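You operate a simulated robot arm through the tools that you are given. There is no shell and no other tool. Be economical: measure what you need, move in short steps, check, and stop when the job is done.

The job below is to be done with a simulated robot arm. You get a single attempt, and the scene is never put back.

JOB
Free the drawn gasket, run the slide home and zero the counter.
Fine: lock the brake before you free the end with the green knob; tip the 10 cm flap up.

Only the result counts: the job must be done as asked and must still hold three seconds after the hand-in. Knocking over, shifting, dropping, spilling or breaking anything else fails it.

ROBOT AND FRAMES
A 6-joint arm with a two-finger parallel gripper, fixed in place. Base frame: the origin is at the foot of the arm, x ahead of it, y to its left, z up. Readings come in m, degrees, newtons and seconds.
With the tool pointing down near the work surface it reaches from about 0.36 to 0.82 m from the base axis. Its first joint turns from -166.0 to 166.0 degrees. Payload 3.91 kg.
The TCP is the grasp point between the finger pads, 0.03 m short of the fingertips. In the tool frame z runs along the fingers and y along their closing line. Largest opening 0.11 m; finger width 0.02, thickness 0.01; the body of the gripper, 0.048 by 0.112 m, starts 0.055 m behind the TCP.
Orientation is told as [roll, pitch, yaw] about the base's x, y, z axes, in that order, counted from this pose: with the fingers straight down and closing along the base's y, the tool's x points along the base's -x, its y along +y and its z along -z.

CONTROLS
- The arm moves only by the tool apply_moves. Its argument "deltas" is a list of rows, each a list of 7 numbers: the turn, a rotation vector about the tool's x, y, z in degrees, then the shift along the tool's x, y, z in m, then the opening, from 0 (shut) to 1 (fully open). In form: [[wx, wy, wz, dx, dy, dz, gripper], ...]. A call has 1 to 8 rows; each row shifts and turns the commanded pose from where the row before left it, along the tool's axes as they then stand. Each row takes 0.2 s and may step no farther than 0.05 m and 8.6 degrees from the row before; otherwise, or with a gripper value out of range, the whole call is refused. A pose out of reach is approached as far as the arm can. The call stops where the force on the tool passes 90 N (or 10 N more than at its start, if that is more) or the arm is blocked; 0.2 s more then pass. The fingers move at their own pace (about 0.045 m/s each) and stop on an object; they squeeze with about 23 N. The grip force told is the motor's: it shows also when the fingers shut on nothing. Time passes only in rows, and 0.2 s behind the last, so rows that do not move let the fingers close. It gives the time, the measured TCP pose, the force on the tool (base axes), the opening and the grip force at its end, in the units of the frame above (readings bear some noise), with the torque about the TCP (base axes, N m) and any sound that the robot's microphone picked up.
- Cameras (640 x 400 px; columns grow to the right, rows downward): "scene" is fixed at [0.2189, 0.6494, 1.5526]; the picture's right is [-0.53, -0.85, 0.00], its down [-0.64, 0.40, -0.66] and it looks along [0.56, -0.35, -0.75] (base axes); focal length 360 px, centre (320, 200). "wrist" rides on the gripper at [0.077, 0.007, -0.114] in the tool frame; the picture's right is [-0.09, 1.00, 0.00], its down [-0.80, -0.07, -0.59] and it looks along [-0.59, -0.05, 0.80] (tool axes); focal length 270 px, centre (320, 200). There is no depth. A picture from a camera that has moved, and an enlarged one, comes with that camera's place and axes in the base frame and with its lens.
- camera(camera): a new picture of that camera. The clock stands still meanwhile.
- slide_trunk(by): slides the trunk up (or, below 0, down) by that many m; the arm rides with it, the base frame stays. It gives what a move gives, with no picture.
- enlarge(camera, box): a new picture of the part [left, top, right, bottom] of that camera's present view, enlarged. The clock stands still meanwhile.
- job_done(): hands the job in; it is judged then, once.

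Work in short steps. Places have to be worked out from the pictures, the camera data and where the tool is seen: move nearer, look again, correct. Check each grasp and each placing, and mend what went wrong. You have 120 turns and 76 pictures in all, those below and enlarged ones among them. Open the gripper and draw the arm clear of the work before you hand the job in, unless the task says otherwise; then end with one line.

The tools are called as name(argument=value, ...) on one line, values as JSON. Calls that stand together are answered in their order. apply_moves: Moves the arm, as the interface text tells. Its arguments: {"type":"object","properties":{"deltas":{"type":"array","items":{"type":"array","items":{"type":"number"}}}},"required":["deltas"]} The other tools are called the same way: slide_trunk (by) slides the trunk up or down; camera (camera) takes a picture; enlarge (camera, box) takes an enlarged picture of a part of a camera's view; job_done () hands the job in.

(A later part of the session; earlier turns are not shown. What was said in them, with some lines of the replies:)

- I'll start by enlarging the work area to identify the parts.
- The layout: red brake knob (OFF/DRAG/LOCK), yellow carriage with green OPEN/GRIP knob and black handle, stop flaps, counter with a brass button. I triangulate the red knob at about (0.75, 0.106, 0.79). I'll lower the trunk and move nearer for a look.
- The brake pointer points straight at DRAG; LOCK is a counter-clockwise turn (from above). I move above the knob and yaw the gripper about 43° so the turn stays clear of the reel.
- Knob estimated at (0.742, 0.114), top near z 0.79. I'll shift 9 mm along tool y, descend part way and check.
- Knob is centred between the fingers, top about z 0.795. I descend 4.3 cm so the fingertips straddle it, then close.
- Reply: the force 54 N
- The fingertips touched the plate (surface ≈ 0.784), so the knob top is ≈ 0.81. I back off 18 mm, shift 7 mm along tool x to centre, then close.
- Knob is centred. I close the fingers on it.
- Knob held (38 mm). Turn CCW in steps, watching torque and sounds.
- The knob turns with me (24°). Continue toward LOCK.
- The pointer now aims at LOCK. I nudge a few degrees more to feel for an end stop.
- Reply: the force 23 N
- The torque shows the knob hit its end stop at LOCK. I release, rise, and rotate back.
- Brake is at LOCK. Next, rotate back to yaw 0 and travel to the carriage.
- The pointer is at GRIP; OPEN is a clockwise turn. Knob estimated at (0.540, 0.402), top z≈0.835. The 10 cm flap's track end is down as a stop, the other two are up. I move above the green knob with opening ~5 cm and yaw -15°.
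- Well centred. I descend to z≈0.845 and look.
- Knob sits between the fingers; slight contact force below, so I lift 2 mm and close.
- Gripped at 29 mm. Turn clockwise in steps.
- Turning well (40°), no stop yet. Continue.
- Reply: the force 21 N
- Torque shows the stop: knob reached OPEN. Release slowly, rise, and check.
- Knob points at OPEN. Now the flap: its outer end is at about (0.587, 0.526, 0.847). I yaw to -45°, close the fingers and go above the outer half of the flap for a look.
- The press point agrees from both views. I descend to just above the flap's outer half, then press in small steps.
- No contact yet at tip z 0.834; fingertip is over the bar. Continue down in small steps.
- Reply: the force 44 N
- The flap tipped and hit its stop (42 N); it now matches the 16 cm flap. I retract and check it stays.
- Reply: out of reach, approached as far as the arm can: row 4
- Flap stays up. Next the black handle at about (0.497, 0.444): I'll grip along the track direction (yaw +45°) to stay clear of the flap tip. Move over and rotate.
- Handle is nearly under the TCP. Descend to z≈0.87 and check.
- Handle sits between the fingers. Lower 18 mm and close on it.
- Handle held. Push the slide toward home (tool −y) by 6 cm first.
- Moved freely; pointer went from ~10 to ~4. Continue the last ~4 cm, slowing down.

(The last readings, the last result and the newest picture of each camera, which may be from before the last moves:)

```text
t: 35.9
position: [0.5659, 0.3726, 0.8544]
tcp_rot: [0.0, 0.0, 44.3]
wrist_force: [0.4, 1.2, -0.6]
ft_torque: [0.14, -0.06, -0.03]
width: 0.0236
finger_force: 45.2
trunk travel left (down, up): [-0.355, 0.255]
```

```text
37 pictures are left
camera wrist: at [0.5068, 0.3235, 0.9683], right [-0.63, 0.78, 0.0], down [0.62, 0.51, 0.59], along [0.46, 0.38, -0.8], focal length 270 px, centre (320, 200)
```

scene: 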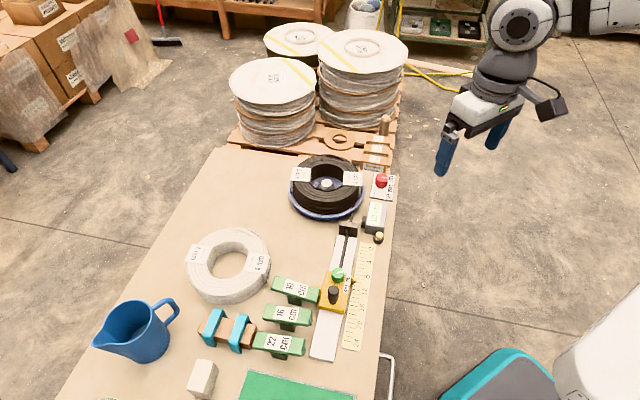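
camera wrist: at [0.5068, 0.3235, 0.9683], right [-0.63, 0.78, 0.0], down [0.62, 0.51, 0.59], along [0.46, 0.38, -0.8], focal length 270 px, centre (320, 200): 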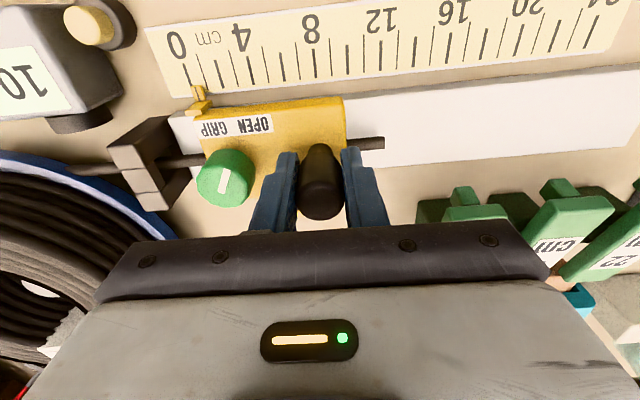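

Gasket is free and stays behind. Pointer near 0.7; creep on to the stop.

apply_moves(deltas=[[0, 0, 0, 0, -0.003, 0, 0.1], [0, 0, 0, 0, -0.003, 0, 0.1], [0, 0, 0, 0, -0.002, 0, 0.1], [0, 0, 0, 0, 0, 0, 0.1]])

camera(camera="wrist")

```text
t: 36.9
position: [0.5706, 0.3696, 0.8548]
tcp_rot: [-0.1, 0.1, 44.2]
wrist_force: [-14.7, 11.3, -3.5]
ft_torque: [0.45, 0.17, -0.07]
width: 0.0237
finger_force: 44.3
trunk travel left (down, up): [-0.355, 0.255]
```

```text
36 pictures are left
camera wrist: at [0.511, 0.3194, 0.9683], right [-0.63, 0.78, 0.0], down [0.62, 0.51, 0.59], along [0.46, 0.38, -0.8], focal length 270 px, centre (320, 200)
```

wrist: 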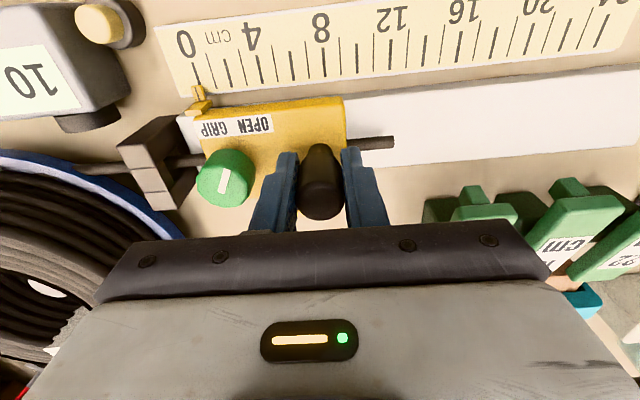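

18 N reaction builds along the track; total travel ≈ 10.2 cm. One more small push confirms the stop.

apply_moves(deltas=[[0, 0, 0, 0, -0.003, 0, 0.1], [0, 0, 0, 0, -0.002, 0, 0.1], [0, 0, 0, 0, 0, 0, 0.1]])

```text
t: 37.7
position: [0.5707, 0.37, 0.8552]
tcp_rot: [0.1, 0.1, 44.4]
wrist_force: [-38.9, 29.1, -6.8]
ft_torque: [0.51, 0.13, 0.02]
width: 0.0234
finger_force: 45.3
trunk travel left (down, up): [-0.355, 0.255]
```

Firm stop (no further motion). I relieve the push, open, and rise.

apply_moves(deltas=[[0, 0, 0, 0, 0.004, 0, 0.1], [0, 0, 0, 0, 0.002, 0, 0.1], [0, 0, 0, 0, 0, 0, 0.4], [0, 0, 0, 0, 0, 0, 0.4], [0, 0, 0, 0, 0, -0.04, 0.4], [0, 0, 0, 0, 0, -0.05, 0.4], [0, 0, 0, 0, 0, 0, 0.4]])

enlarge(camera="wrist", box=[40, 0, 440, 220])

enlarge(camera="scene", box=[300, 200, 420, 290])

```text
t: 39.3
position: [0.5702, 0.3687, 0.9454]
tcp_rot: [0.0, 0.0, 44.2]
wrist_force: [-0.7, 0.1, 0.0]
ft_torque: [0.03, -0.02, 0.02]
width: 0.0442
finger_force: 0.1
trunk travel left (down, up): [-0.355, 0.255]
```

```text
1.60 times, centred on (240, 110) of wrist
camera zoom: at [0.5111, 0.3187, 1.0592], right [-0.63, 0.78, 0.0], down [0.62, 0.51, 0.59], along [0.46, 0.38, -0.8], focal length 432 px, centre (448, 344)
```

zoom: 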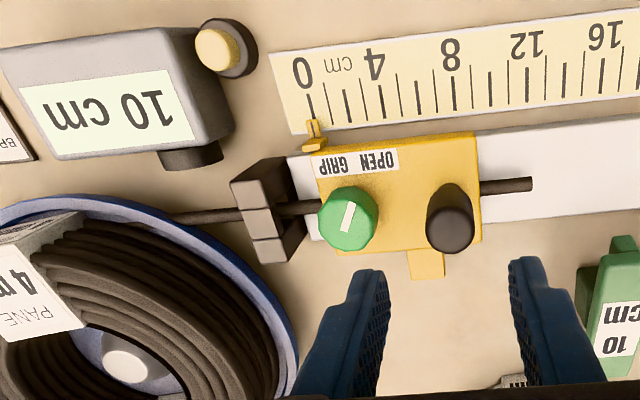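

```text
4.44 times, centred on (360, 245) of scene
camera zoom: at [0.2189, 0.6494, 1.5526], right [-0.53, -0.85, 0.0], down [-0.64, 0.4, -0.66], along [0.56, -0.35, -0.75], focal length 1598 px, centre (142, 0)
```

zoom: 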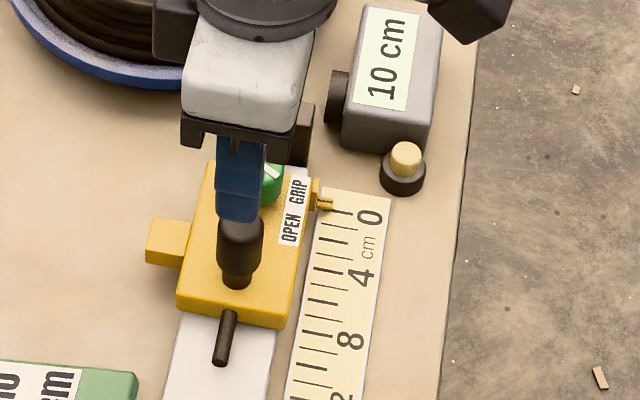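

Slide is home at 0, gasket free. Now the brass button by the counter, estimated at (0.589, 0.240, ~0.817). Move above it with closed fingers and look.

apply_moves(deltas=[[0, 0, 0, 0.0254, -0.0351, 0, 0], [0, 0, 0, 0.0254, -0.0351, 0, 0], [0, 0, 0, 0.0254, -0.0351, 0, 0], [0, 0, 0, 0, 0, 0.02, 0], [0, 0, 0, 0, 0, 0, 0]])

camera(camera="wrist")

enlarge(camera="wrist", box=[220, 50, 420, 200])

```text
t: 40.5
position: [0.5902, 0.2401, 0.9249]
tcp_rot: [0.0, 0.0, 44.2]
wrist_force: [-0.3, 0.9, -0.1]
ft_torque: [0.0, 0.01, -0.03]
width: 0.0001
finger_force: 23.1
trunk travel left (down, up): [-0.355, 0.255]
```

```text
33 pictures are left
camera wrist: at [0.5307, 0.1901, 1.0382], right [-0.63, 0.78, 0.0], down [0.62, 0.51, 0.59], along [0.46, 0.38, -0.8], focal length 270 px, centre (320, 200)
```

wrist: 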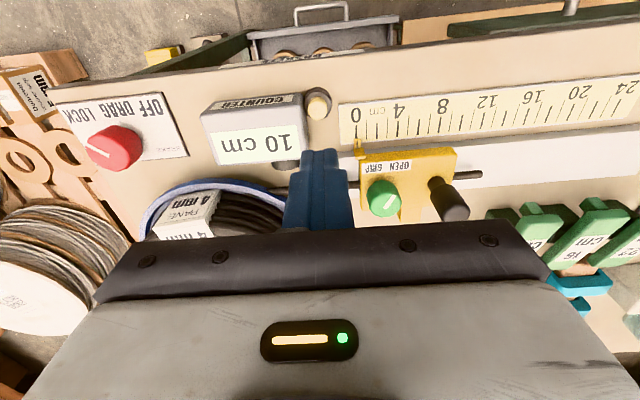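

```text
2.67 times, centred on (320, 125) of wrist
camera zoom: at [0.5307, 0.1901, 1.0382], right [-0.63, 0.78, 0.0], down [0.62, 0.51, 0.59], along [0.46, 0.38, -0.8], focal length 721 px, centre (320, 400)
```

zoom: 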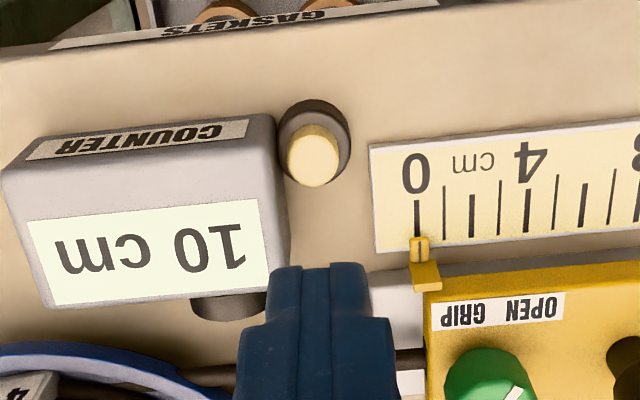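

Button top ≈ z 0.806, very near the counter box. I'll offset the fingertip 5 mm away from the counter and descend to just above it.

apply_moves(deltas=[[0, 0, 0, 0.002, 0.005, 0.03, 0], [0, 0, 0, 0, 0, 0.03, 0], [0, 0, 0, 0, 0, 0.012, 0], [0, 0, 0, 0, 0, 0, 0]])

camera(camera="wrist")

enlarge(camera="scene", box=[340, 190, 420, 250])

```text
t: 41.5
position: [0.5854, 0.242, 0.8519]
tcp_rot: [0.0, -0.1, 44.2]
wrist_force: [-0.3, -0.1, -0.4]
ft_torque: [-0.01, 0.01, -0.02]
width: 0.0
finger_force: 22.3
trunk travel left (down, up): [-0.355, 0.255]
```

```text
31 pictures are left
camera wrist: at [0.5261, 0.1921, 0.9665], right [-0.63, 0.78, 0.0], down [0.62, 0.51, 0.59], along [0.46, 0.37, -0.8], focal length 270 px, centre (320, 200)
```

wrist: 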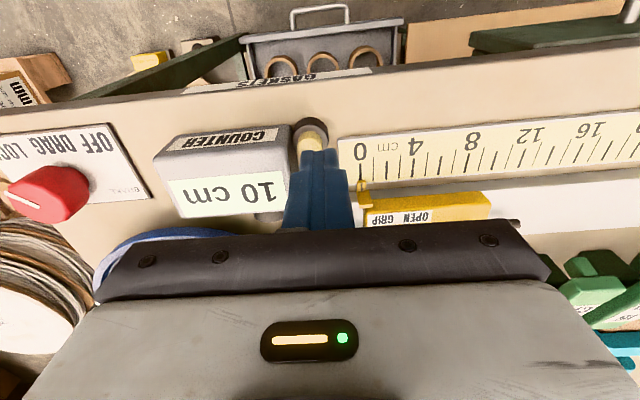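

```text
6.67 times, centred on (380, 220) of scene
camera zoom: at [0.2189, 0.6494, 1.5526], right [-0.53, -0.85, 0.0], down [-0.64, 0.4, -0.66], along [0.56, -0.35, -0.75], focal length 2397 px, centre (-80, 67)
```

zoom: 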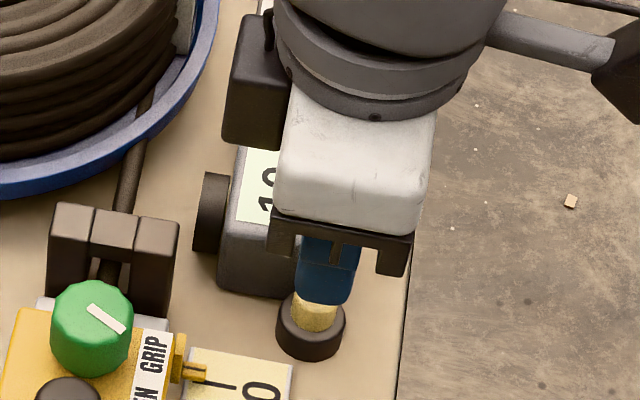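

Fingertip is right over the button. Descend in small steps, watching force and the display.

apply_moves(deltas=[[0, 0, 0, 0, 0, 0.01, 0], [0, 0, 0, 0, 0, 0.004, 0], [0, 0, 0, 0, 0, 0.004, 0], [0, 0, 0, 0, 0, 0, 0]])

camera(camera="wrist")

```text
t: 42.5
position: [0.5847, 0.2414, 0.8332]
tcp_rot: [0.0, 0.0, 44.3]
wrist_force: [0.5, -0.8, 0.2]
ft_torque: [-0.02, -0.01, -0.03]
width: 0.0
finger_force: 22.8
trunk travel left (down, up): [-0.355, 0.255]
```

```text
29 pictures are left
camera wrist: at [0.5261, 0.1918, 0.9481], right [-0.63, 0.78, 0.0], down [0.62, 0.51, 0.59], along [0.46, 0.38, -0.8], focal length 270 px, centre (320, 200)
```

wrist: 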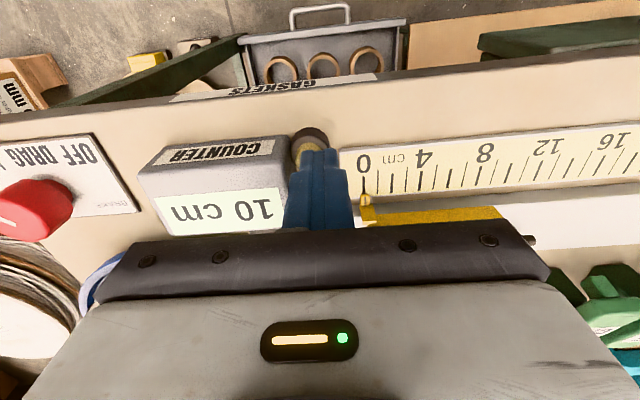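

enlarge(camera="wrist", box=[260, 100, 380, 190])

enlarge(camera="scene", box=[360, 215, 400, 245])

```text
4.44 times, centred on (320, 145) of wrist
camera zoom: at [0.5261, 0.1918, 0.9481], right [-0.63, 0.78, 0.0], down [0.62, 0.51, 0.59], along [0.46, 0.38, -0.8], focal length 1201 px, centre (320, 444)
```

zoom: 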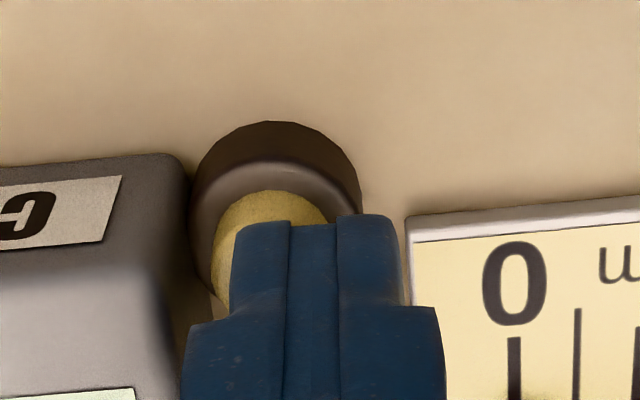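

```text
13.33 times, centred on (380, 230) of scene
camera zoom: at [0.2189, 0.6494, 1.5526], right [-0.53, -0.85, 0.0], down [-0.64, 0.4, -0.66], along [0.56, -0.35, -0.75], focal length 4794 px, centre (-480, -200)
```

zoom: 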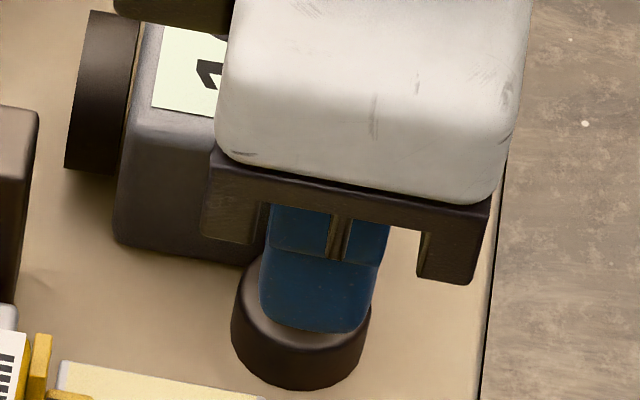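

The fingertip is over the button but not yet touching. Continue down.

apply_moves(deltas=[[0, 0, 0, 0, 0, 0.003, 0], [0, 0, 0, 0, 0, 0.003, 0], [0, 0, 0, 0, 0, 0, 0]])

enlarge(camera="wrist", box=[180, 90, 380, 240])

```text
t: 43.3
position: [0.5862, 0.2423, 0.8301]
tcp_rot: [0.0, -0.1, 44.2]
wrist_force: [1.3, 1.0, 9.9]
ft_torque: [-0.01, -0.04, 0.04]
width: 0.0
finger_force: 22.5
trunk travel left (down, up): [-0.355, 0.255]
heard: click
```

```text
2.67 times, centred on (280, 165) of wrist
camera zoom: at [0.5256, 0.1915, 0.9429], right [-0.63, 0.78, 0.0], down [0.62, 0.51, 0.6], along [0.46, 0.38, -0.8], focal length 721 px, centre (427, 293)
```

zoom: 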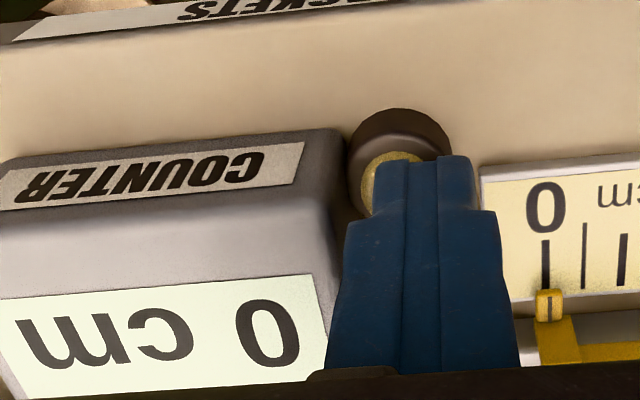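

A click, and the counter now reads 0 cm. I rise clear, open, and move away for a final check.

apply_moves(deltas=[[0, 0, 0, 0, 0, -0.02, 0], [0, 0, 0, 0, 0, -0.05, 0], [0, 0, 0, 0, 0, -0.05, 0], [0, 0, 0, 0, 0, -0.04, 0.5], [0, 0, 0, 0.05, 0, 0, 1], [0, 0, 0, 0.04, 0, 0, 1], [0, 0, 0, 0, 0, 0, 1]])

slide_trunk(by=0.15)

camera(camera="wrist")

camera(camera="scene")

enlarge(camera="scene", box=[260, 160, 420, 300])

```text
t: 44.9
position: [0.5204, 0.1795, 0.9891]
tcp_rot: [0.1, 0.0, 44.2]
wrist_force: [-0.1, 0.2, -0.2]
ft_torque: [0.02, 0.03, 0.0]
width: 0.0858
finger_force: 0.1
trunk travel left (down, up): [-0.355, 0.255]
```

```text
t: 46.7
position: [0.5214, 0.1789, 1.1395]
tcp_rot: [0.0, 0.0, 44.2]
wrist_force: [-0.7, 0.3, -0.7]
ft_torque: [-0.01, -0.02, 0.02]
width: 0.1103
finger_force: 0.0
trunk travel left (down, up): [-0.505, 0.105]
```

```text
25 pictures are left
camera wrist: at [0.461, 0.1297, 1.2528], right [-0.63, 0.78, 0.0], down [0.62, 0.51, 0.59], along [0.46, 0.38, -0.8], focal length 270 px, centre (320, 200)
```

wrist: 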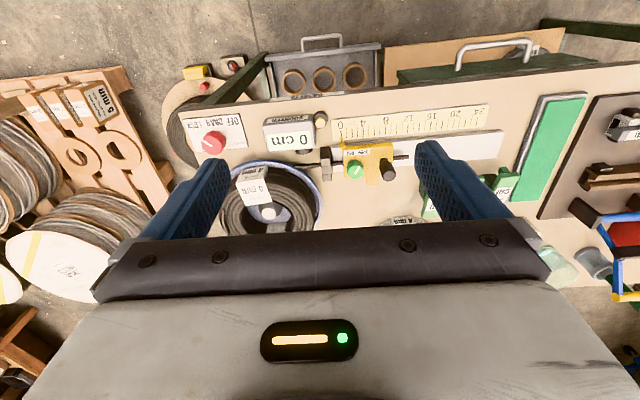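

```text
24 pictures are left
```

scene: 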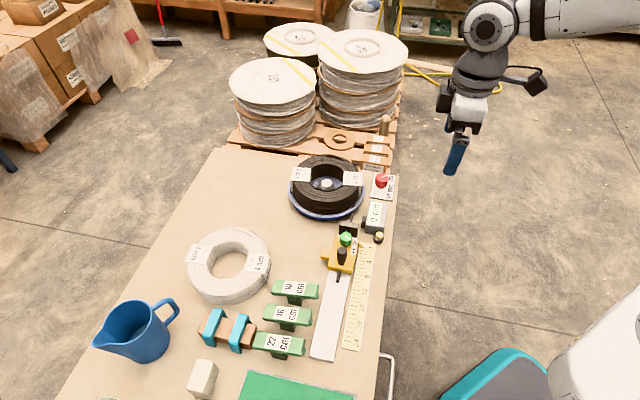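

```text
2.86 times, centred on (340, 230) of scene
camera zoom: at [0.2189, 0.6494, 1.5526], right [-0.53, -0.85, 0.0], down [-0.64, 0.4, -0.66], along [0.56, -0.35, -0.75], focal length 1027 px, centre (263, 114)
```

zoom: 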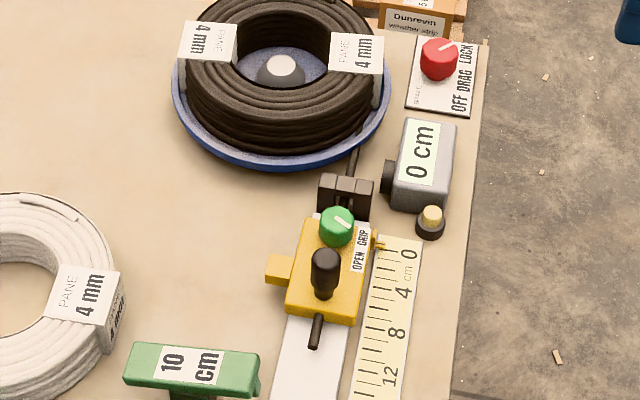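

Final check: brake at LOCK, grip at OPEN with the gasket free, 10 cm flap up, slide home, counter at 0 cm, and the arm clear. Handing in.

job_done()

```text
The job is handed in.
```

I locked the brake first, then turned the green knob to OPEN to free the gasket. After that I tipped the 10 cm flap up, pushed the slide home to its stop at 0, and zeroed the counter, which now reads 0 cm. Nothing else looked moved in the final pictures.
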